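You operate a simulated robot arm through the tools that you are given. There is no shell and no other tool.

You are at the controls of a simulated robot arm. One attempt, no reset.

Task
Pour about 40 ml from the jug into the pump cup and pump one shot into the tank.
Fine: cup lid closed, jug back in its place. Set down upright: jug. Where these are worked on the way, their far stop is far enough and under half their travel is too little: cup lid.

Only the result counts: the job must be done as asked and must still hold three seconds after the hand-in. Knocking over, shifting, dropping, spilling or breaking anything else fails it. Lids that push on must go on centred and level and be pressed home; caps that screw on are set level and turned clockwise until they are tight.

Robot
A 7-joint arm with a two-finger parallel gripper, fixed in place. Base frame: the origin is on the floor under the middle of its stand, x ahead of it, y to its left, z up. Lengths are in mm, angles in rad, forces in N, time in s.
With the tool pointing down near the work surface it reaches from about 400 to 900 mm from the base axis. Its first joint turns from -2.496 to 2.496 rad. Payload 3 kg.
Tool frame: the origin (TCP) lies between the finger pads and is the grasp point; the fingertips stand 30 mm ahead of it; z points along the fingers, y is the line along which they close. Largest opening 94 mm; finger width 28, thickness 10; the body of the gripper, 50 by 96 mm, starts 55 mm behind the TCP.
Orientation is told as [roll, pitch, yaw] about the base's x, y, z axes, in that order, counted from this pose: with the fingers straight down and closing along the base's y, the tool's x points along the base's -x, its y along +y and its z along -z.

Tools
- The arm moves only by the tool move_arm. Its argument "moves" is a list of rows, each an object of numbers (a shift or turn left out is 0, a gripper value left out holds the last): "tx", "ty", "tz": the shift along the tool's x, y, z in mm; "rx", "ry", "rz": the turn, a rotation vector about the tool's x, y, z in degrees; "gripper": the closure, from 0 (fully open) to 1 (shut). In form: [{"tx": .., "ty": .., "tz": .., "rx": .., "ry": .., "rz": .., "gripper": ..}, ...]. A call has 1 to 20 rows; each row shifts and turns the commanded pose from where the row before left it, along the tool's axes as they then stand. Rows are played at 5 a second. More than 50 mm and 0.15 rad between two rows, or a gripper value outside its range, and nothing of the call is played. A pose out of reach is approached as far as the arm can. The call stops where the force on the tool passes 50 N (or 10 N more than at its start, if that is more) or the arm is blocked; 0.2 s more then pass. The fingers move at their own pace (about 72 mm/s each) and stop on an object; they squeeze with about 34 N. The grip force told is the motor's: it shows also when the fingers shut on nothing. Time passes only in rows, and 0.2 s behind the last, so rows that do not move let the fingers close. The reply holds the time, the measured pose of the TCP, the force on the tool along the base axes, the opening and the grip force, in the units named above and with some noise, with the torque about the TCP (base axes, N m) and any sound that the robot's microphone picked up.
- Cameras (640 x 400 px; columns grow to the right, rows downward): "scene" is fixed at [51.4, 500.1, 1730.5]; the picture's right is [0.08, -1.00, 0.00], its down [-0.89, -0.07, -0.46] and it looks along [0.46, 0.04, -0.89] (base axes); focal length 367 px, centre (320, 200). "wrist" rides on the gripper at [76, 14, -103] in the tool frame; the picture's right is [-0.18, 0.98, 0.00], its down [-0.75, -0.14, -0.64] and it looks along [-0.63, -0.12, 0.77] (tool axes); focal length 243 px, centre (320, 200). There is no depth. A picture from a camera that has moved, and an enlarged one, comes with that camera's place and axes in the base frame and with its lens.
- get_image(camera): a new picture of that camera. It takes no simulated time.
- enlarge(camera, box): a new picture of the part [left, top, right, bottom] of that camera's present view, enlarged. It takes no simulated time.
- sign_off(): hands the job in; it is judged then, once.

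Places have to be worked out from the pictures, the camera data and where the tool is seen. Open the gripper and draw the arm clear of the work before you hand the job in, unless the task says otherwise.

The tools are called as name(argument=value, ...) on one line, values as JSON. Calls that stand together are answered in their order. move_arm: Moves the arm, as the interface text tells. Its arguments: {"type":"object","properties":{"moves":{"type":"array"}},"required":["moves"]} The other tools are called the same way: get_image (camera) takes a picture; enlarge (camera, box) takes an enlarged picture of a part of a camera's view; sign_off () hands the job in.

At the start:

```text
time: 0.0
eef_pos: [294.4, 339.6, 1322.3]
orientation: [-0.001, 0.003, 0.0]
wrist_force: [0.0, -0.1, -0.8]
moment: [-0.01, 0.04, -0.03]
opening: 94.3
grasp_force: 0.1
```

scene: 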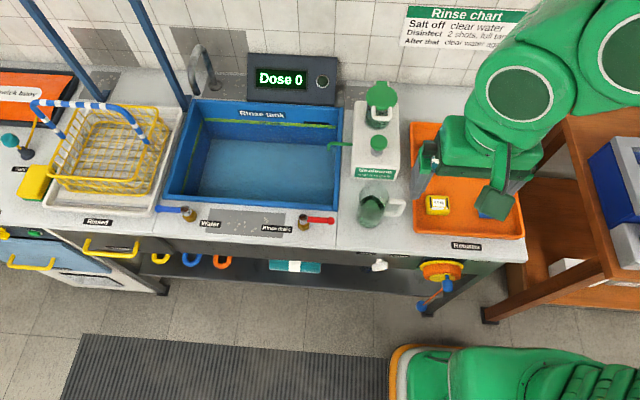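
wrist: 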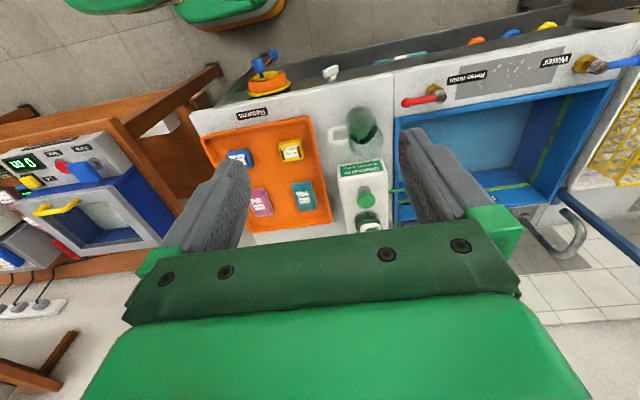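

I start by looking at the pump station, jug and dose display more closely.

enlarge(camera="scene", box=[320, 60, 440, 240])

enlarge(camera="scene", box=[160, 30, 480, 230])

enlarge(camera="wrist", box=[300, 60, 440, 240])

```text
2.22 times, centred on (380, 150) of scene
camera zoom: at [51.4, 500.1, 1730.5], right [0.08, -1.0, 0.0], down [-0.89, -0.07, -0.46], along [0.46, 0.04, -0.89], focal length 816 px, centre (187, 311)
```

zoom: 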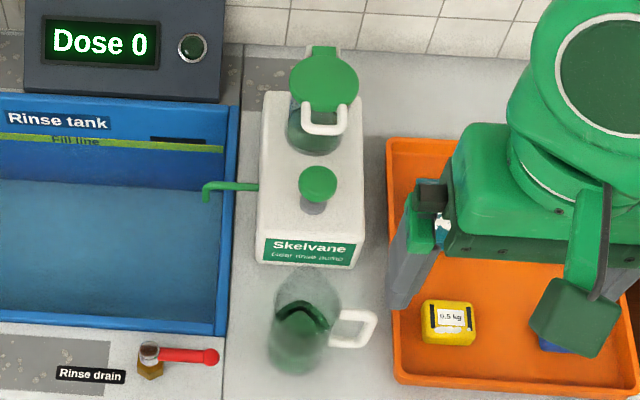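

```text
2.00 times, centred on (320, 130) of scene
camera zoom: at [51.4, 500.1, 1730.5], right [0.08, -1.0, 0.0], down [-0.89, -0.07, -0.46], along [0.46, 0.04, -0.89], focal length 735 px, centre (320, 340)
```

zoom: 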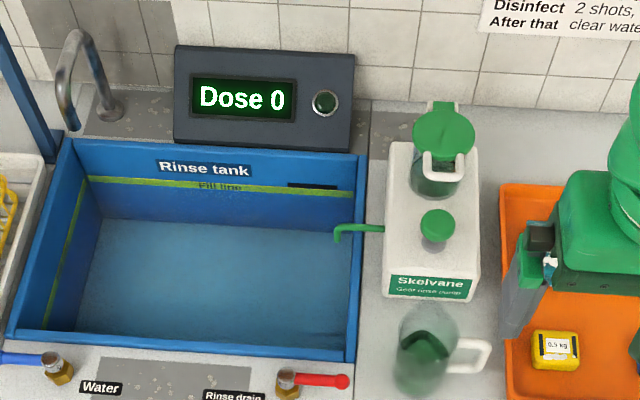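

```text
2.22 times, centred on (370, 150) of wrist
camera zoom: at [217.6, 354.7, 1425.0], right [0.19, 0.98, 0.0], down [0.75, -0.14, 0.64], along [0.63, -0.12, -0.77], focal length 539 px, centre (209, 311)
```

zoom: 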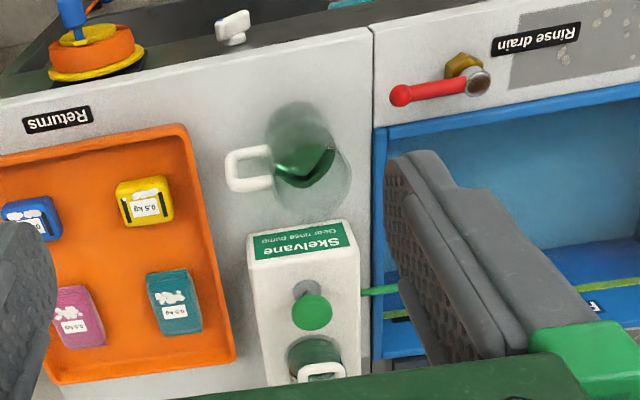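

Triangulating from the two pictures puts the pump button near (636, 397, 946) and the jug near (458, 407). I enlarge further to understand the lid, the cup, and the jug's graduations.

enlarge(camera="scene", box=[360, 75, 410, 135])

enlarge(camera="scene", box=[350, 170, 415, 240])

enlarge(camera="wrist", box=[325, 90, 400, 160])

enlarge(camera="wrist", box=[330, 155, 410, 235])

enlarge(camera="scene", box=[390, 0, 530, 60])

```text
6.67 times, centred on (385, 105) of scene
camera zoom: at [51.4, 500.1, 1730.5], right [0.08, -1.0, 0.0], down [-0.89, -0.07, -0.46], along [0.46, 0.04, -0.89], focal length 2449 px, centre (-113, 833)
```

zoom: 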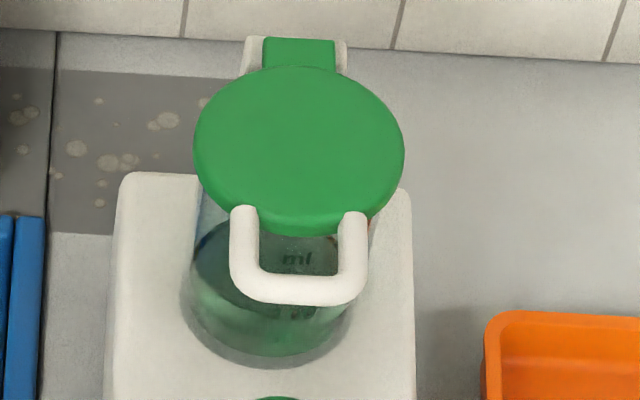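

```text
5.71 times, centred on (382, 205) of scene
camera zoom: at [51.4, 500.1, 1730.5], right [0.08, -1.0, 0.0], down [-0.89, -0.07, -0.46], along [0.46, 0.04, -0.89], focal length 2099 px, centre (-37, 171)
```

zoom: 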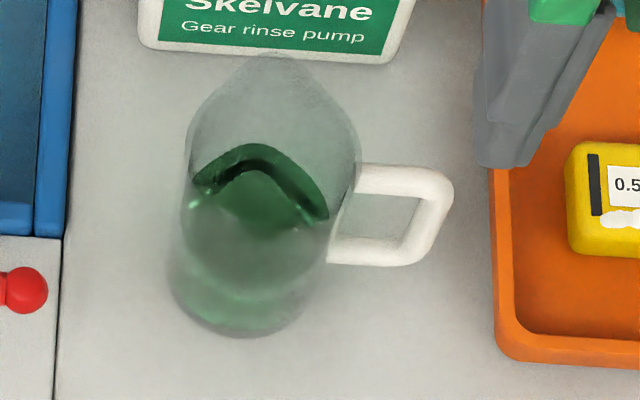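

```text
5.71 times, centred on (362, 125) of wrist
camera zoom: at [217.6, 354.7, 1425.0], right [0.19, 0.98, 0.0], down [0.75, -0.14, 0.64], along [0.63, -0.12, -0.77], focal length 1386 px, centre (77, 629)
```

zoom: 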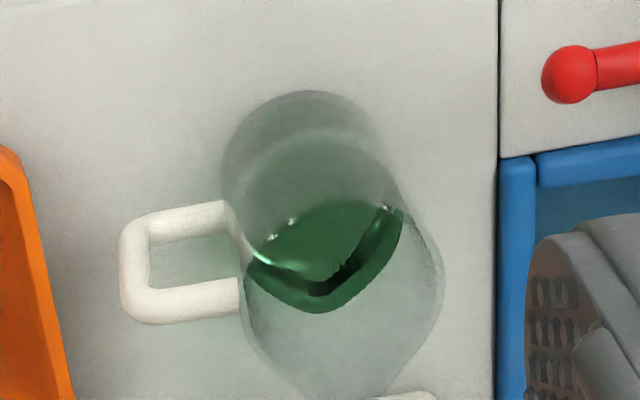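

```text
5.00 times, centred on (370, 195) of wrist
camera zoom: at [217.6, 354.7, 1425.0], right [0.19, 0.98, 0.0], down [0.75, -0.14, 0.64], along [0.63, -0.12, -0.77], focal length 1213 px, centre (70, 225)
```

zoom: 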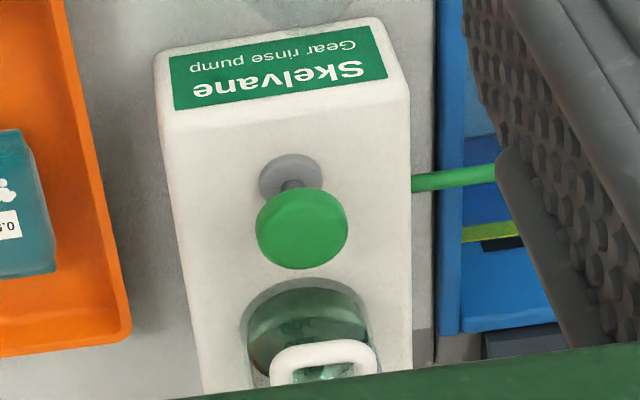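

```text
4.57 times, centred on (460, 30) of scene
camera zoom: at [51.4, 500.1, 1730.5], right [0.08, -1.0, 0.0], down [-0.89, -0.07, -0.46], along [0.46, 0.04, -0.89], focal length 1679 px, centre (-320, 977)
```

zoom: 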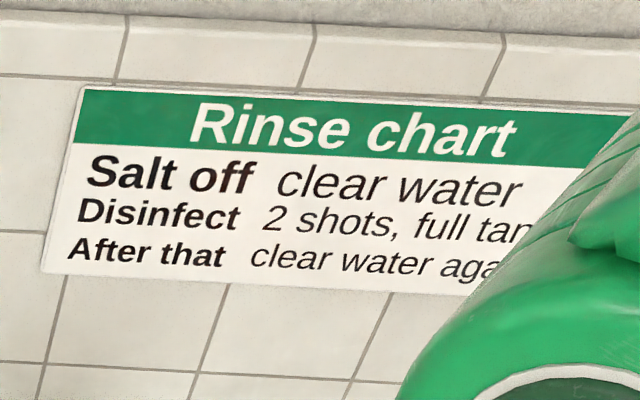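

Both cameras show the lid closed, with its hinge at the rear and a white loop at the front. The jug's handle is on the −y side and its spout points at the pump. I lower the hand for a better look before touching anything.

move_arm(moves=[{"tx": -7, "ty": 12, "tz": 40}, {"tx": -7, "ty": 12, "tz": 40}, {"tx": -7, "ty": 12, "tz": 40}, {"tx": -7, "ty": 12, "tz": 40}, {"tx": -7, "ty": 12, "tz": 40}])

```text
time: 1.2
eef_pos: [331.2, 401.4, 1116.8]
orientation: [-0.001, 0.003, -0.006]
wrist_force: [0.6, 1.1, 0.9]
moment: [-0.01, 0.0, 0.0]
opening: 93.9
grasp_force: 0.1
```

The hand moved as commanded and is now near (331, 401, 1117). I take pictures from here.

get_image(camera="wrist")

get_image(camera="scene")

```text
taken
camera wrist: at [254.0, 416.4, 1220.8], right [0.19, 0.98, 0.0], down [0.76, -0.14, 0.64], along [0.63, -0.12, -0.77], focal length 243 px, centre (320, 200)
```

wrist: 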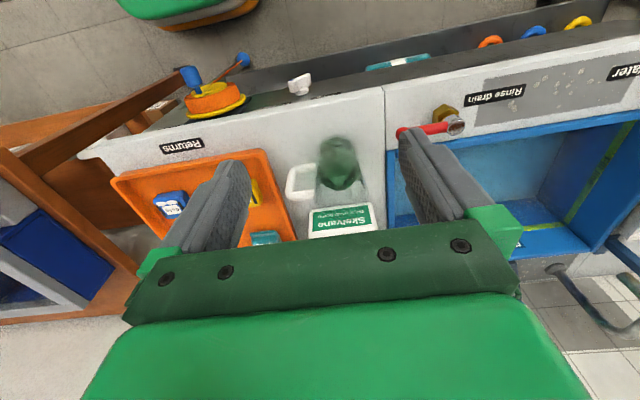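

```text
taken
```

scene: 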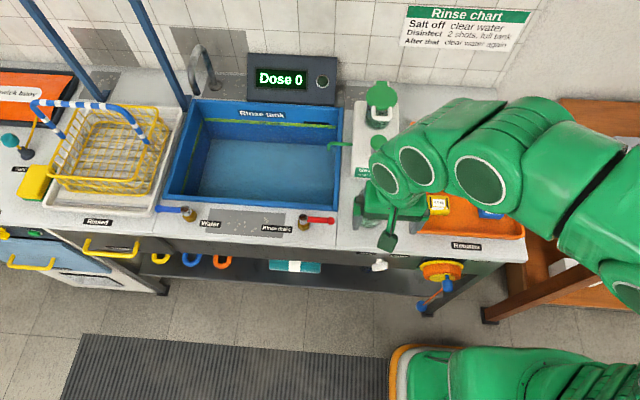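

From this view the hand hides the pump, and the loop bar works out near (666, 397, 1007). I raise the hand and turn it so the fingers point along +y with the camera on top. That pose should serve for viewing, for lifting the lid and for gripping the jug handle.

move_arm(moves=[{"tx": -30, "ty": -25, "tz": -25}, {"tx": -30, "ty": -25, "tz": -25}, {"tx": -30, "ty": -25, "tz": -25}, {"tx": -30, "ty": -25, "tz": -10}, {"rz": 8.2}, {"rz": 8.2}, {"rz": 8.2}, {"rz": 8.2}, {"rz": 8.2}, {"rz": 8.2}, {"rz": 8.2}, {"rz": 8.2}, {"rz": 8.2}, {"rz": 8.2}, {"rz": 8.0}])

```text
time: 4.4
eef_pos: [448.8, 300.2, 1206.9]
orientation: [-0.002, -0.001, -1.575]
wrist_force: [0.0, -0.2, 0.6]
moment: [0.01, 0.0, -0.02]
opening: 93.7
grasp_force: 0.0
```

The yaw went through cleanly (−1.575). Next I pitch the tool up about its y axis towards horizontal.

move_arm(moves=[{"ry": 8}, {"ry": 8}, {"ry": 8}, {"ry": 8}, {"ry": 8}, {"ry": 8}, {"ry": 8}])

get_image(camera="wrist")

get_image(camera="scene")

```text
time: 6.0
eef_pos: [448.8, 301.3, 1206.3]
orientation: [-0.006, 0.981, -1.575]
wrist_force: [-0.7, -0.1, -0.4]
moment: [0.0, -0.02, 0.03]
opening: 94.1
grasp_force: 0.0
```

```text
taken
camera wrist: at [463.0, 258.1, 1326.7], right [0.98, -0.1, -0.16], down [-0.14, -0.95, -0.27], along [-0.12, 0.29, -0.95], focal length 243 px, centre (320, 200)
```

wrist: 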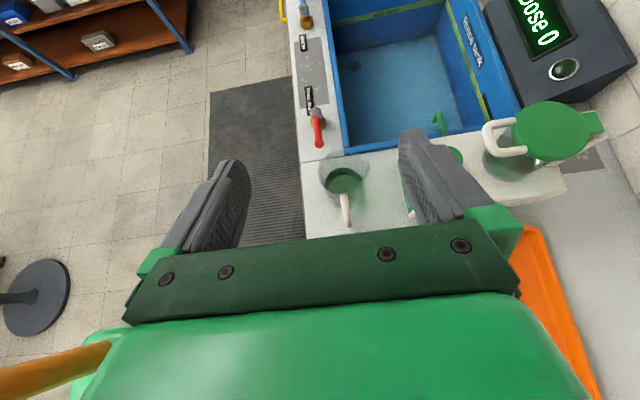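

```text
taken
```

scene: 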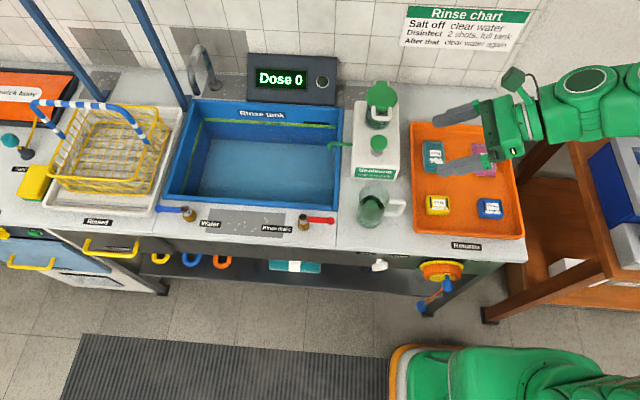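

The camera is now above the hand and the whole station is in view. I finish the tilt to about 80° and shift the hand to the right of the pump, so I can see the cup, its marks and the lid from the side.

move_arm(moves=[{"ry": 8}, {"ry": 8}, {"ry": 8}, {"tx": -29.3, "ty": 31.8, "tz": -6.8}, {"tx": -29.3, "ty": 31.8, "tz": -6.8}, {"tx": -29.3, "ty": 31.8, "tz": -6.8}, {"tx": -29.3, "ty": 31.8, "tz": -6.8}, {"tx": -29.3, "ty": 31.8, "tz": -6.8}, {"tx": -29.3, "ty": 31.8, "tz": -6.8}])

get_image(camera="wrist")

get_image(camera="scene")

```text
time: 8.0
eef_pos: [642.3, 224.9, 1041.5]
orientation: [-0.01, 1.397, -1.582]
wrist_force: [-0.3, -0.6, -0.4]
moment: [-0.04, 0.0, 0.02]
opening: 94.1
grasp_force: 0.0
```

```text
taken
camera wrist: at [655.3, 138.1, 1135.0], right [0.98, -0.03, -0.18], down [-0.14, -0.76, -0.63], along [-0.12, 0.65, -0.75], focal length 243 px, centre (320, 200)
```

wrist: 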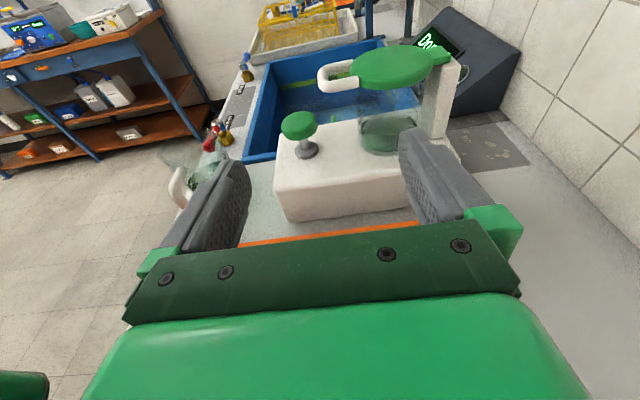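

```text
taken
```

scene: 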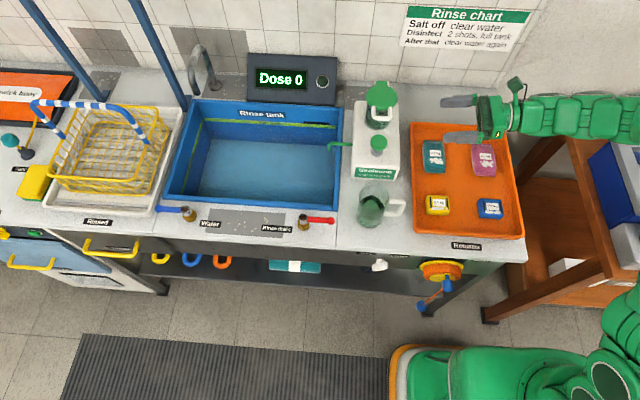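

Now there is a good side view of the pump with the lid closed. I enlarge the cup, the loop and the button.

enlarge(camera="wrist", box=[260, 30, 480, 240])

enlarge(camera="wrist", box=[350, 70, 430, 170])

enlarge(camera="wrist", box=[150, 120, 260, 220])

```text
1.90 times, centred on (370, 135) of wrist
camera zoom: at [655.3, 138.1, 1135.0], right [0.98, -0.03, -0.18], down [-0.14, -0.76, -0.63], along [-0.12, 0.65, -0.75], focal length 462 px, centre (225, 324)
```

zoom: 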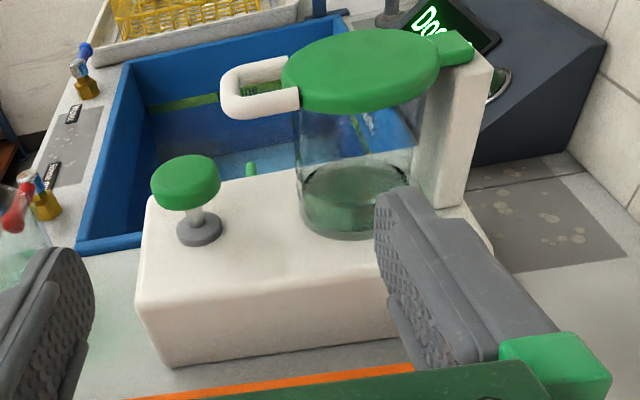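

```text
4.00 times, centred on (390, 120) of wrist
camera zoom: at [655.3, 138.1, 1135.0], right [0.98, -0.03, -0.18], down [-0.14, -0.76, -0.63], along [-0.12, 0.65, -0.75], focal length 970 px, centre (40, 520)
```

zoom: 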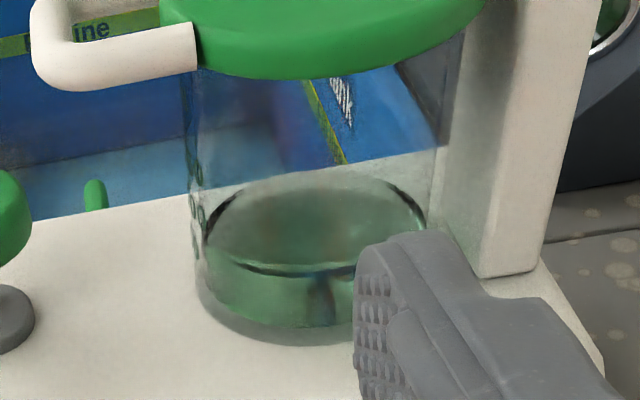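

```text
4.00 times, centred on (205, 170) of wrist
camera zoom: at [655.3, 138.1, 1135.0], right [0.98, -0.03, -0.18], down [-0.14, -0.76, -0.63], along [-0.12, 0.65, -0.75], focal length 970 px, centre (780, 320)
```

zoom: 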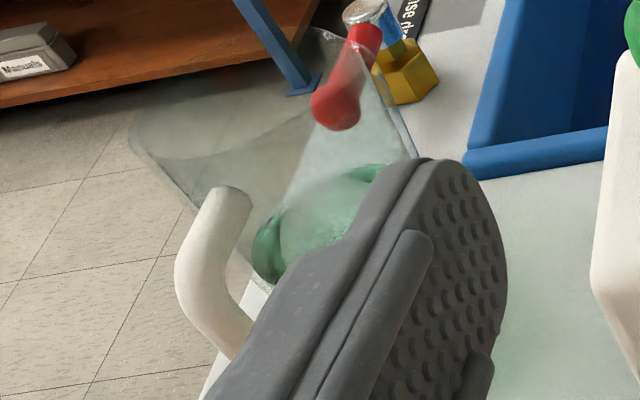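

The cup already seems to hold some green liquid, with graduations on its front side. I enlarge the front of the cup in the scene camera.

enlarge(camera="scene", box=[366, 100, 398, 132])

enlarge(camera="scene", box=[350, 175, 410, 235])

```text
12.50 times, centred on (382, 116) of scene
camera zoom: at [51.4, 500.1, 1730.5], right [0.08, -1.0, 0.0], down [-0.89, -0.07, -0.46], along [0.46, 0.04, -0.89], focal length 4591 px, centre (-455, 1250)
```

zoom: 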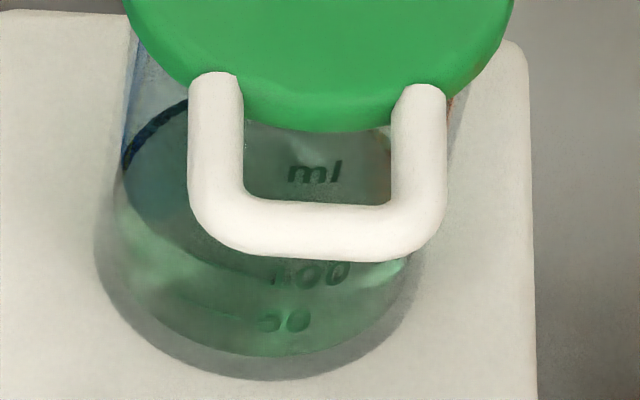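

```text
6.67 times, centred on (380, 205) of scene
camera zoom: at [51.4, 500.1, 1730.5], right [0.08, -1.0, 0.0], down [-0.89, -0.07, -0.46], along [0.46, 0.04, -0.89], focal length 2449 px, centre (-80, 167)
```

zoom: 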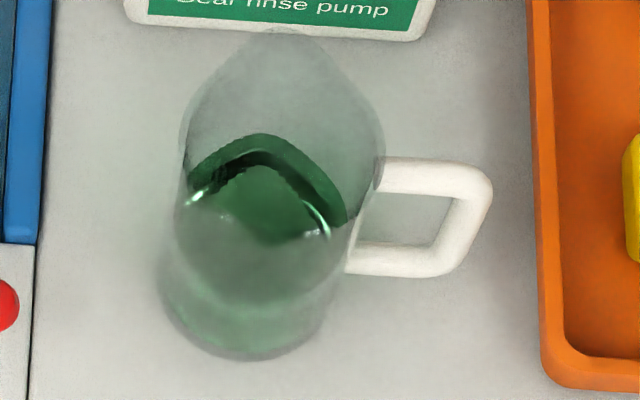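

There are marks such as 50 and 100 on the front of the cup. I swing the tool about the vertical and come slightly closer, so the wrist camera can see the cup from its front right.

move_arm(moves=[{"rx": -7.39, "rz": 1.3}, {"rx": -7.39, "rz": 1.3}, {"rx": -7.39, "rz": 1.3}, {"rx": -7.39, "rz": 1.3}, {"rx": -7.39, "rz": 1.3}, {"rx": -7.39, "rz": 1.3}, {"tx": -10.6, "ty": -32.3, "tz": 10.7}, {"tx": -10.6, "ty": -32.3, "tz": 10.7}, {"tx": -10.6, "ty": -32.3, "tz": 10.7}])

get_image(camera="wrist")

```text
time: 10.0
eef_pos: [630.1, 273.4, 1030.4]
orientation: [-0.022, 1.397, -2.38]
wrist_force: [0.5, -0.7, -1.1]
moment: [0.02, 0.0, 0.01]
opening: 93.8
grasp_force: 0.0
out of reach, approached as far as the arm can: row 7, 8, 9
```

```text
taken
camera wrist: at [576.8, 202.2, 1123.4], right [0.67, -0.72, -0.19], down [-0.64, -0.44, -0.63], along [0.37, 0.54, -0.75], focal length 243 px, centre (320, 200)
```

wrist: 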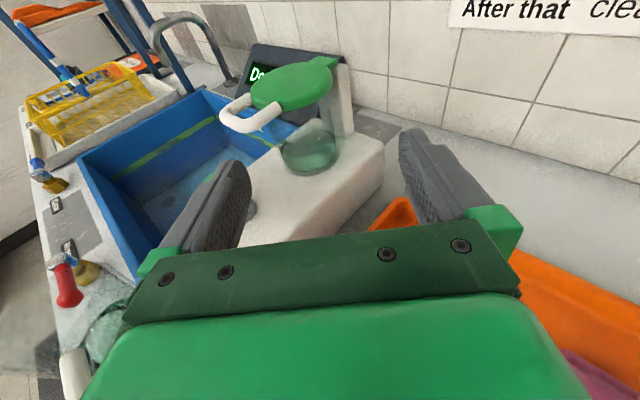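

The arm fell short on the last three rows, but the view is useful. I enlarge the cup here.

enlarge(camera="wrist", box=[260, 90, 360, 190])

enlarge(camera="wrist", box=[200, 50, 360, 150])

```text
4.00 times, centred on (310, 140) of wrist
camera zoom: at [576.8, 202.2, 1123.4], right [0.67, -0.72, -0.19], down [-0.64, -0.44, -0.63], along [0.37, 0.54, -0.75], focal length 970 px, centre (360, 440)
```

zoom: 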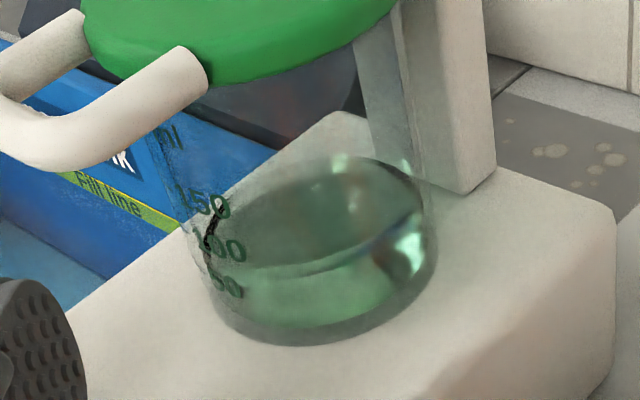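

```text
4.00 times, centred on (280, 100) of wrist
camera zoom: at [576.8, 202.2, 1123.4], right [0.67, -0.72, -0.19], down [-0.64, -0.44, -0.63], along [0.37, 0.54, -0.75], focal length 970 px, centre (480, 600)
```

zoom: 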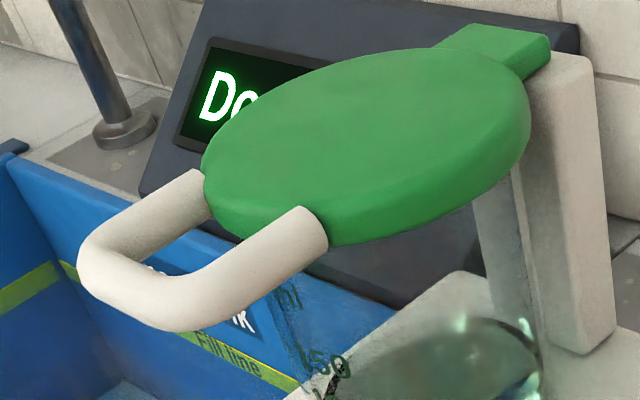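

The marks read 50, 100 and 150, and the level is near the 100 mark, so 40 ml should raise it by about 0.8 of one interval. I rotate back to pointing along +y and check the pose.

move_arm(moves=[{"rx": 7.39, "rz": -1.3}, {"rx": 7.39, "rz": -1.3}, {"rx": 7.39, "rz": -1.3}, {"rx": 7.39, "rz": -1.3}, {"rx": 7.39, "rz": -1.3}, {"rx": 7.39, "rz": -1.3, "gripper": 1}, {"gripper": 1}, {"gripper": 1}])

get_image(camera="wrist")

```text
time: 11.8
eef_pos: [628.4, 273.2, 1030.2]
orientation: [-0.014, 1.396, -1.584]
wrist_force: [0.7, 0.2, 0.1]
moment: [0.0, -0.02, -0.04]
opening: 0.1
grasp_force: 16.4
```

```text
taken
camera wrist: at [642.1, 186.4, 1123.3], right [0.98, -0.03, -0.18], down [-0.14, -0.76, -0.63], along [-0.12, 0.65, -0.75], focal length 243 px, centre (320, 200)
```

wrist: 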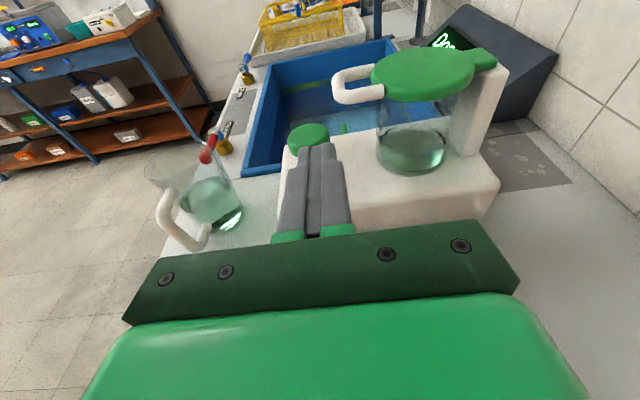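

The pose reads as expected with the fingers closed. I enlarge for the loop, lid hinge and jug positions.

enlarge(camera="wrist", box=[310, 30, 510, 190])

enlarge(camera="wrist", box=[130, 120, 270, 260])

```text
2.50 times, centred on (410, 110) of wrist
camera zoom: at [642.1, 186.4, 1123.3], right [0.98, -0.03, -0.18], down [-0.14, -0.76, -0.63], along [-0.12, 0.65, -0.75], focal length 606 px, centre (95, 425)
```

zoom: 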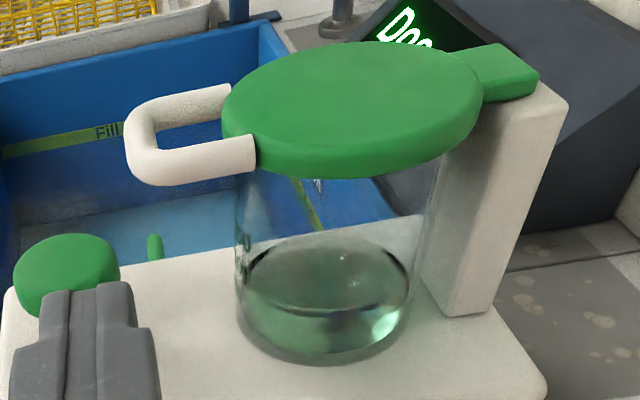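

```text
2.86 times, centred on (200, 190) of wrist
camera zoom: at [642.1, 186.4, 1123.3], right [0.98, -0.03, -0.18], down [-0.14, -0.76, -0.63], along [-0.12, 0.65, -0.75], focal length 693 px, centre (663, 229)
```

zoom: 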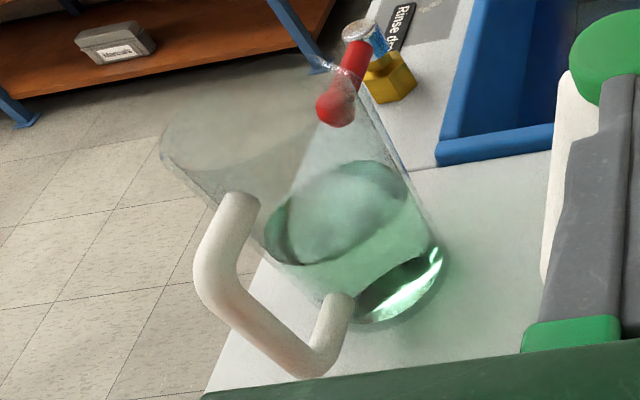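

Using the side views, the loop's front bar works out near (650, 399, 1022), the lid hinge near x≈771, the button near (612, 398, 979), the cup centre at (718, 399) and the pump top at z≈930. The jug axis is near (455, 402) with its handle bar at y≈337, z≈904–962. I bring the closed fingers in below the loop from the right.

move_arm(moves=[{"tx": -20.7, "ty": 11.8, "tz": 3.6, "gripper": 1}, {"tx": -20.7, "ty": 11.8, "tz": 3.6}, {"tx": 4.9, "tz": 27.6}, {"tx": 4.9, "tz": 27.6}])

get_image(camera="wrist")

enlarge(camera="scene", box=[330, 60, 490, 180])

```text
time: 12.8
eef_pos: [652.3, 329.0, 988.5]
orientation: [-0.01, 1.397, -1.585]
wrist_force: [0.0, 0.0, -0.3]
moment: [0.0, 0.03, -0.04]
opening: 0.1
grasp_force: 32.0
```

```text
taken
camera wrist: at [666.0, 241.5, 1081.2], right [0.98, -0.03, -0.18], down [-0.14, -0.76, -0.63], along [-0.12, 0.65, -0.75], focal length 243 px, centre (320, 200)
```

wrist: 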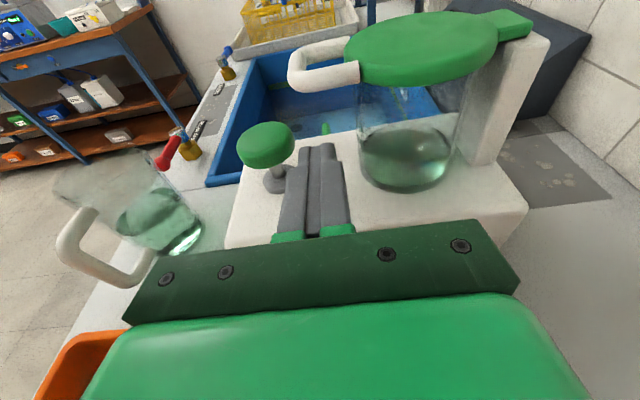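

```text
3.33 times, centred on (410, 120) of scene
camera zoom: at [51.4, 500.1, 1730.5], right [0.08, -1.0, 0.0], down [-0.89, -0.07, -0.46], along [0.46, 0.04, -0.89], focal length 1224 px, centre (20, 467)
```

zoom: 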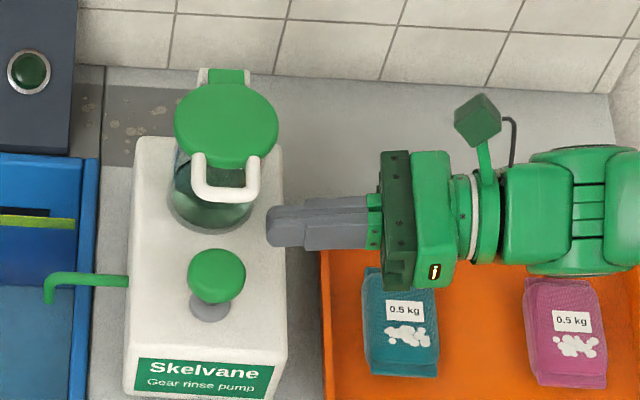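

The fingers are level with the loop and well below it. I enlarge the wrist view to pin down the gap between finger and bar before going in.

enlarge(camera="wrist", box=[220, 10, 420, 240])

```text
1.74 times, centred on (320, 125) of wrist
camera zoom: at [666.0, 241.5, 1081.2], right [0.98, -0.03, -0.18], down [-0.14, -0.76, -0.63], along [-0.12, 0.65, -0.75], focal length 422 px, centre (320, 330)
```

zoom: 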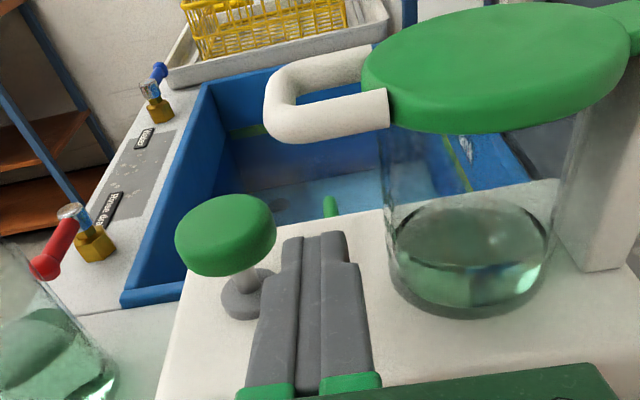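

The bar's underside is at about z=1019 and the finger tops are near 1003, so I slide under the loop. Then I start raising it slowly along the hinge arc, to about 30°.

move_arm(moves=[{"tx": 4.9, "tz": 27.6, "gripper": 1}, {"tx": 4.9, "tz": 27.6}, {"ty": 5.7, "tx": 6.9, "tz": -1.2}, {"tx": 6.9, "tz": -1.2}, {"ty": -0.6, "tx": 9.3, "tz": -1.6}, {"ty": -0.6, "tx": 9.3, "tz": -1.6}, {"ty": -0.6, "tx": 9.3, "tz": -1.6}, {"ty": 1.8, "tx": 9.5, "tz": -1.7}, {"ty": 1.8, "tx": 9.5, "tz": -1.7}, {"ty": 1.8, "tx": 9.5, "tz": -1.7}])

get_image(camera="wrist")

enlarge(camera="scene", box=[330, 60, 490, 180])

```text
time: 15.0
eef_pos: [659.8, 385.9, 1059.6]
orientation: [-0.012, 1.396, -1.584]
wrist_force: [-1.0, -0.4, -0.2]
moment: [-0.01, 0.01, -0.03]
opening: 0.0
grasp_force: 33.2
```

```text
taken
camera wrist: at [674.3, 298.3, 1153.1], right [0.98, -0.03, -0.18], down [-0.14, -0.76, -0.63], along [-0.12, 0.65, -0.75], focal length 243 px, centre (320, 200)
```

wrist: 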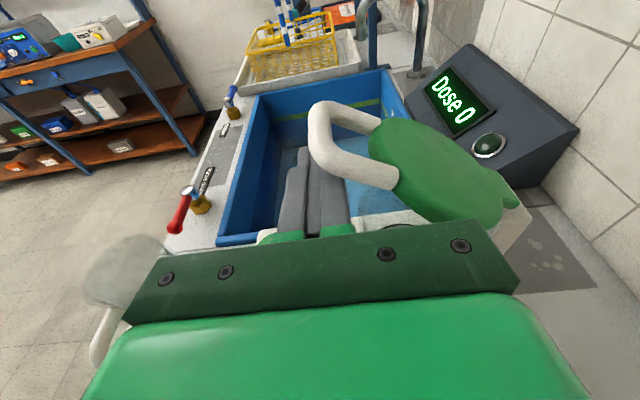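

```text
3.33 times, centred on (410, 120) of scene
camera zoom: at [51.4, 500.1, 1730.5], right [0.08, -1.0, 0.0], down [-0.89, -0.07, -0.46], along [0.46, 0.04, -0.89], focal length 1224 px, centre (20, 467)
```

zoom: 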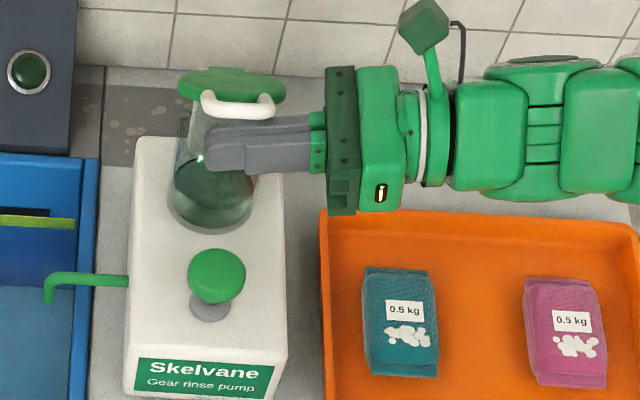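

The lid is riding up on the fingers with almost no force. I continue along the arc to about 75°.

move_arm(moves=[{"ty": 4.5, "tx": 9.0, "tz": -1.6, "gripper": 1}, {"ty": 4.5, "tx": 9.0, "tz": -1.6}, {"ty": 4.5, "tx": 9.0, "tz": -1.6}, {"ty": 7, "tx": 7.7, "tz": -1.4}, {"ty": 7, "tx": 7.7, "tz": -1.4}, {"ty": 7, "tx": 7.7, "tz": -1.4}, {"ty": 9.2, "tx": 5.6, "tz": -1.0}, {"ty": 9.2, "tx": 5.6, "tz": -1.0}, {"ty": 9.2, "tx": 5.6, "tz": -1.0}])

get_image(camera="wrist")

enlarge(camera="scene", box=[330, 60, 490, 180])

```text
time: 17.0
eef_pos: [724.1, 386.3, 1126.3]
orientation: [-0.012, 1.395, -1.584]
wrist_force: [0.0, -0.1, -0.9]
moment: [-0.04, 0.0, 0.01]
opening: 0.1
grasp_force: 33.2
```

```text
taken
camera wrist: at [737.3, 298.7, 1220.1], right [0.98, -0.03, -0.18], down [-0.14, -0.76, -0.63], along [-0.12, 0.65, -0.75], focal length 243 px, centre (320, 200)
```

wrist: 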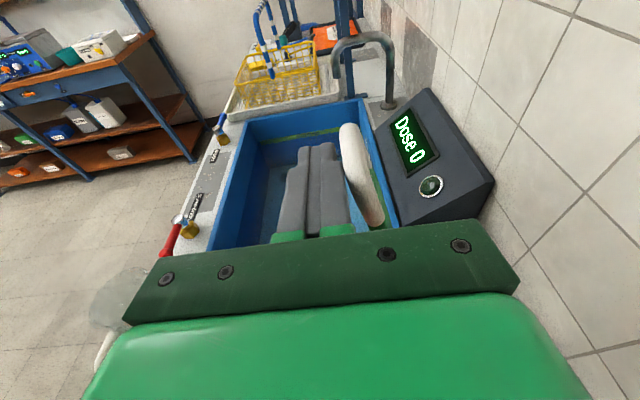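

```text
3.33 times, centred on (410, 120) of scene
camera zoom: at [51.4, 500.1, 1730.5], right [0.08, -1.0, 0.0], down [-0.89, -0.07, -0.46], along [0.46, 0.04, -0.89], focal length 1224 px, centre (20, 467)
```

zoom: 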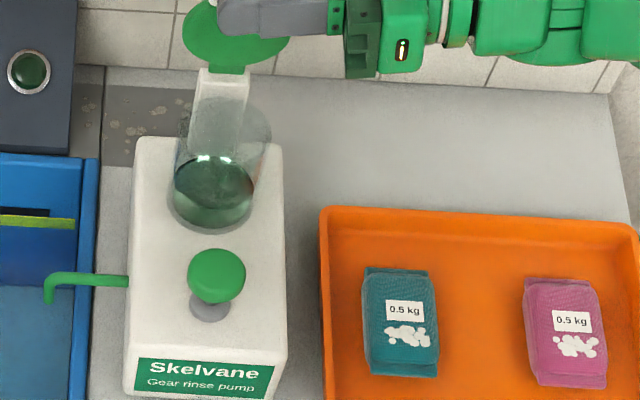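

The lid is now nearly vertical. I push on past vertical towards its far stop, watching the force.

move_arm(moves=[{"ty": 8, "tx": 2.2, "tz": -0.4, "gripper": 1}, {"ty": 8, "tx": 2.2, "tz": -0.4}, {"ty": 8, "tx": 2.2, "tz": -0.4}, {"ty": 8, "tx": 2.2, "tz": -0.4}, {"ty": 6, "tx": 0.3}, {"ty": 6, "tx": 0.3}, {"ty": 6, "tx": 0.2}])

get_image(camera="wrist")

enlarge(camera="scene", box=[330, 40, 490, 160])

```text
time: 18.6
eef_pos: [772.8, 386.5, 1137.7]
orientation: [-0.011, 1.4, -1.582]
wrist_force: [0.8, -0.3, -0.1]
moment: [0.02, 0.01, -0.02]
opening: 0.0
grasp_force: 33.4
```

```text
taken
camera wrist: at [786.1, 298.1, 1230.8], right [0.98, -0.03, -0.18], down [-0.14, -0.76, -0.63], along [-0.12, 0.65, -0.75], focal length 243 px, centre (320, 200)
```

wrist: 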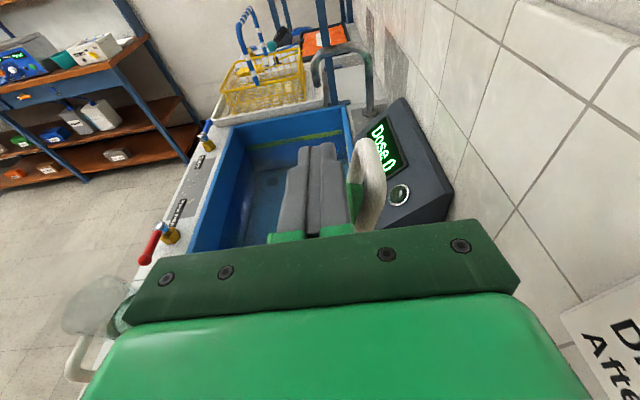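

```text
3.33 times, centred on (410, 100) of scene
camera zoom: at [51.4, 500.1, 1730.5], right [0.08, -1.0, 0.0], down [-0.89, -0.07, -0.46], along [0.46, 0.04, -0.89], focal length 1224 px, centre (20, 533)
```

zoom: 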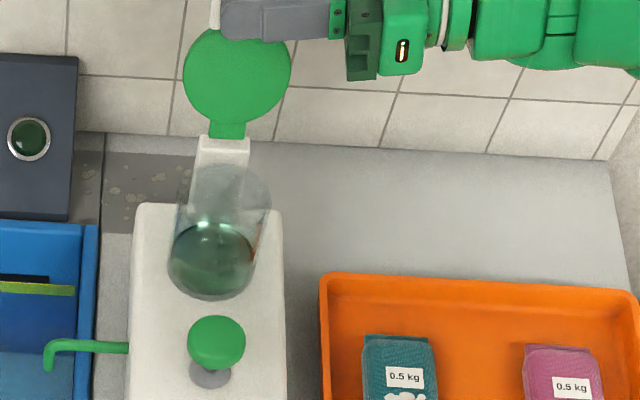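

The lid has passed vertical and the force is still low. I push a little further to find the stop.

move_arm(moves=[{"ty": 6, "tx": -0.5, "gripper": 1}, {"ty": 6, "tx": -1.0}, {"ty": 6, "tx": -1.5}, {"ty": 4, "tx": -1.5}])

get_image(camera="wrist")

enlarge(camera="scene", box=[330, 40, 490, 160])

```text
time: 19.2
eef_pos: [781.2, 386.0, 1136.2]
orientation: [-0.033, 1.396, -1.591]
wrist_force: [-38.8, -16.3, 8.6]
moment: [-0.27, 0.4, -0.62]
opening: 0.1
grasp_force: 32.8
stopped in row 2: the force on the tool passed its limit at 60 N (the readings are from after the stop); the commanded pose is now the measured one
```

```text
taken
camera wrist: at [794.9, 298.8, 1230.3], right [0.98, -0.02, -0.19], down [-0.14, -0.76, -0.63], along [-0.13, 0.64, -0.75], focal length 243 px, centre (320, 200)
```

wrist: 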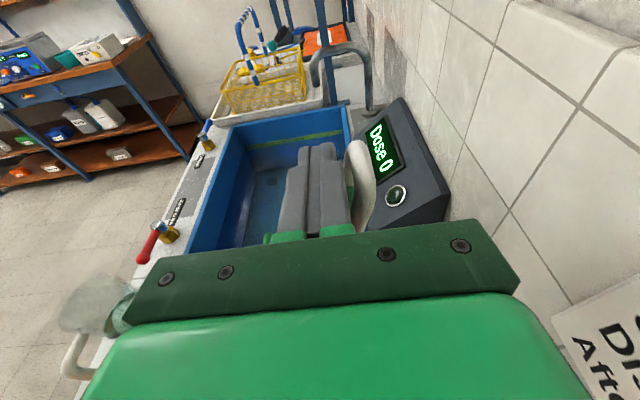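

```text
3.33 times, centred on (410, 100) of scene
camera zoom: at [51.4, 500.1, 1730.5], right [0.08, -1.0, 0.0], down [-0.89, -0.07, -0.46], along [0.46, 0.04, -0.89], focal length 1224 px, centre (20, 533)
```

zoom: 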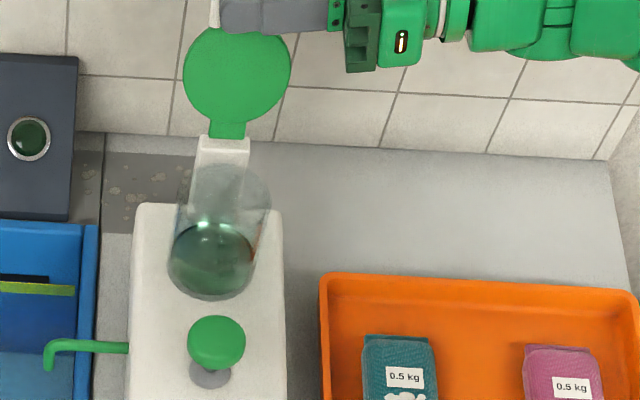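

That was the hard stop, so the lid is fully open and leaning back. I ease off in −x and withdraw the fingers sideways.

move_arm(moves=[{"ty": -4, "gripper": 1}, {"ty": -6}, {"ty": -8}, {"tz": -20}, {"tz": -25}, {"tz": -30}, {"tz": -30}])

get_image(camera="wrist")

enlarge(camera="scene", box=[330, 40, 490, 160])

```text
time: 20.8
eef_pos: [765.4, 281.8, 1152.8]
orientation: [-0.028, 1.397, -1.594]
wrist_force: [0.7, -0.2, -0.4]
moment: [-0.01, -0.01, 0.03]
opening: 0.0
grasp_force: 32.5
```

```text
taken
camera wrist: at [779.4, 194.3, 1247.5], right [0.98, -0.03, -0.19], down [-0.14, -0.76, -0.63], along [-0.13, 0.64, -0.75], focal length 243 px, centre (320, 200)
```

wrist: 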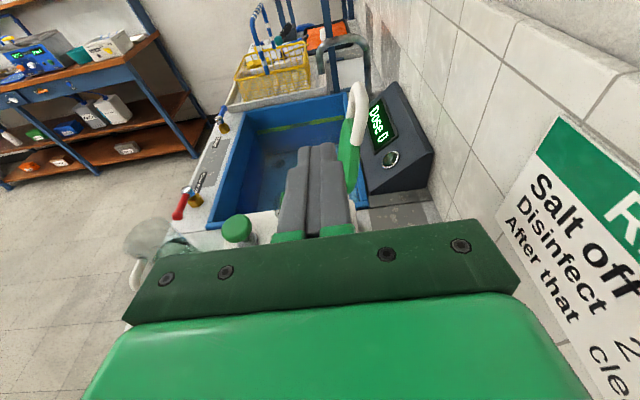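

```text
3.33 times, centred on (410, 100) of scene
camera zoom: at [51.4, 500.1, 1730.5], right [0.08, -1.0, 0.0], down [-0.89, -0.07, -0.46], along [0.46, 0.04, -0.89], focal length 1224 px, centre (20, 533)
```

zoom: 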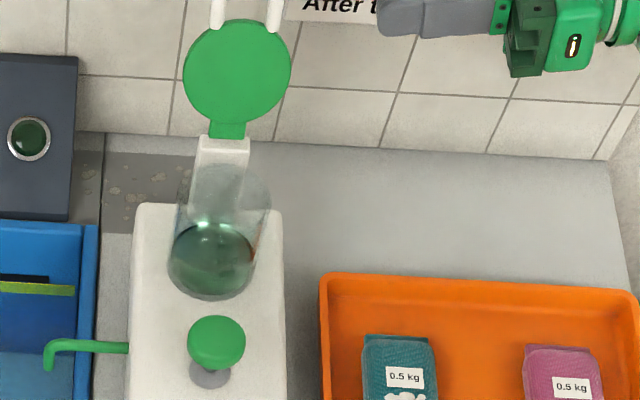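

The lid stays open at its stop. Next I move across to the jug side, lower the tilt to 60° so the fingers point down about 30°, and open the gripper to look at the handle.

move_arm(moves=[{"ty": -38.75, "tx": -3.5, "tz": -5.7}, {"ty": -38.75, "tx": -3.5, "tz": -5.7}, {"ty": -38.75, "tx": -3.5, "tz": -5.7}, {"ty": -38.75, "tx": -3.5, "tz": -5.7}, {"ty": -38.75, "tx": -3.5, "tz": -5.7}, {"ty": -38.75, "tx": -3.5, "tz": -5.7}, {"ty": -38.75, "tx": -3.5, "tz": -5.7}, {"ty": -38.75, "tx": -3.5, "tz": -5.7, "gripper": 0}, {"ry": -6.67, "gripper": 0}, {"ry": -6.67}, {"ry": -6.67}])

get_image(camera="wrist")

get_image(camera="scene")

```text
time: 23.2
eef_pos: [454.2, 229.0, 1136.2]
orientation: [-0.011, 1.046, -1.576]
wrist_force: [0.6, 0.1, -0.5]
moment: [0.0, -0.01, 0.0]
opening: 93.8
grasp_force: 0.0
```

```text
taken
camera wrist: at [468.8, 179.7, 1253.7], right [0.98, -0.09, -0.16], down [-0.14, -0.93, -0.33], along [-0.13, 0.35, -0.93], focal length 243 px, centre (320, 200)
```

wrist: 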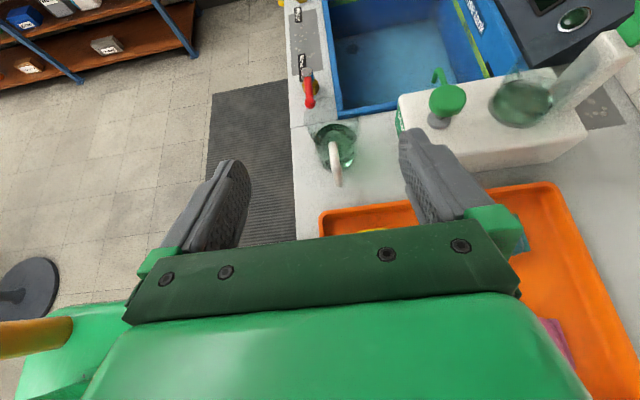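

```text
taken
```

scene: 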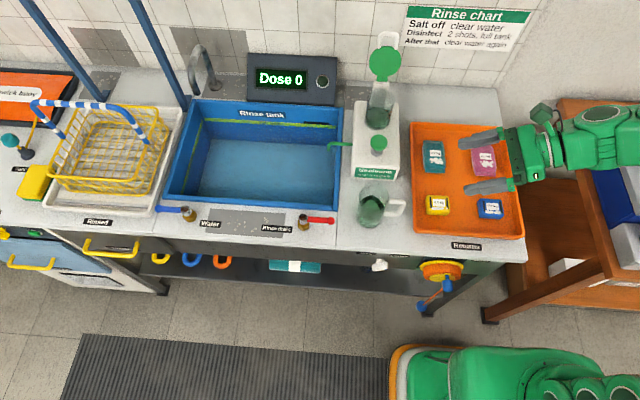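

Both poses hold, and the jug with its handle shows between the fingers. I enlarge the jug in this view to refine its position.

enlarge(camera="wrist", box=[285, 100, 395, 200])

enlarge(camera="wrist", box=[300, 60, 620, 260])

```text
4.00 times, centred on (340, 150) of wrist
camera zoom: at [468.8, 179.7, 1253.7], right [0.98, -0.09, -0.16], down [-0.14, -0.93, -0.33], along [-0.13, 0.35, -0.93], focal length 970 px, centre (240, 400)
```

zoom: 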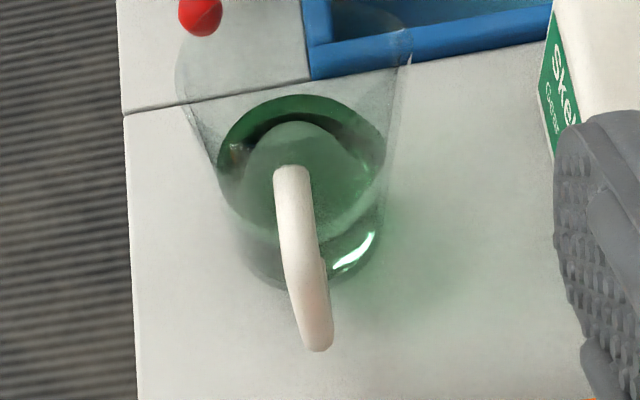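

```text
2.00 times, centred on (460, 160) of wrist
camera zoom: at [468.8, 179.7, 1253.7], right [0.98, -0.09, -0.16], down [-0.14, -0.93, -0.33], along [-0.13, 0.35, -0.93], focal length 485 px, centre (40, 280)
```

zoom: 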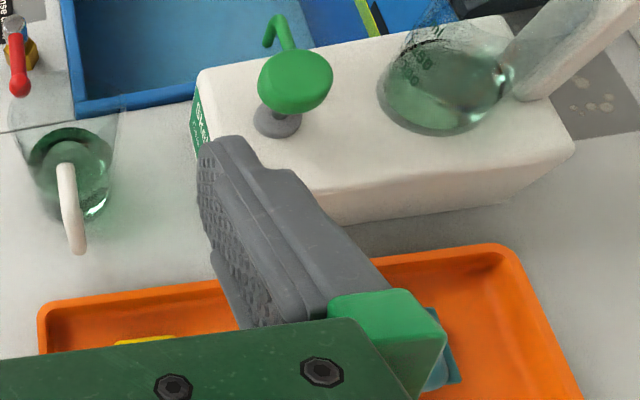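

The handle lies in the plane x≈453, with its outer bar at y≈337. I go to a pre-grasp pose backed off along the tool axis.

move_arm(moves=[{"tx": -31, "tz": 25.4, "ty": -0.3}, {"tx": -31, "tz": 25.4, "ty": -0.3}, {"tx": -31, "tz": 25.4, "ty": -0.3}, {"tx": -31, "tz": 25.4, "ty": -0.3}])

get_image(camera="wrist")

enlarge(camera="scene", box=[340, 130, 540, 250])

```text
time: 24.2
eef_pos: [451.3, 257.0, 976.1]
orientation: [-0.011, 1.047, -1.576]
wrist_force: [-0.6, -0.4, 0.1]
moment: [-0.03, -0.02, 0.02]
opening: 94.1
grasp_force: 0.0
```

```text
taken
camera wrist: at [466.2, 206.2, 1093.0], right [0.98, -0.09, -0.17], down [-0.14, -0.93, -0.33], along [-0.13, 0.35, -0.93], focal length 243 px, centre (320, 200)
```

wrist: 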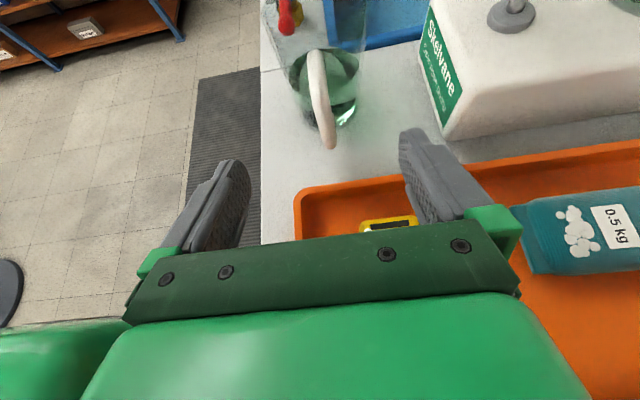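

```text
3.20 times, centred on (440, 190) of scene
camera zoom: at [51.4, 500.1, 1730.5], right [0.08, -1.0, 0.0], down [-0.89, -0.07, -0.46], along [0.46, 0.04, -0.89], focal length 1175 px, centre (-64, 232)
```

zoom: 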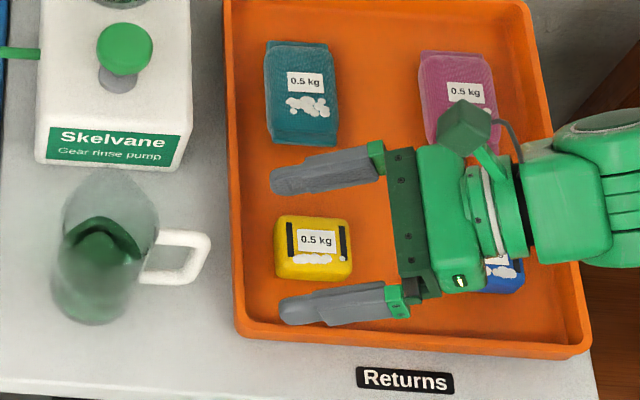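

The reach is fine here. I enlarge once more for the handle and the tray clearance.

enlarge(camera="wrist", box=[260, 0, 420, 180])

```text
2.22 times, centred on (340, 90) of wrist
camera zoom: at [466.2, 206.2, 1093.0], right [0.98, -0.09, -0.17], down [-0.14, -0.93, -0.33], along [-0.13, 0.35, -0.93], focal length 539 px, centre (276, 444)
```

zoom: 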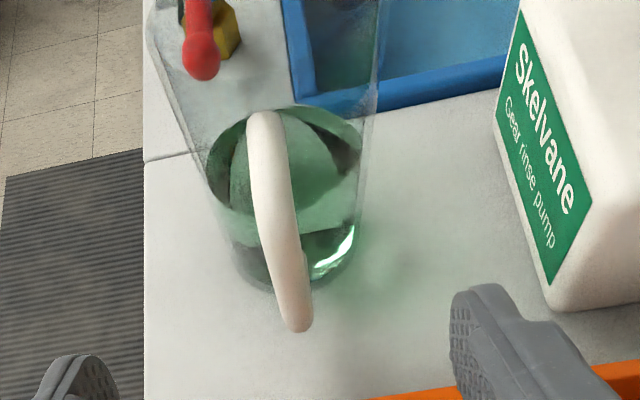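

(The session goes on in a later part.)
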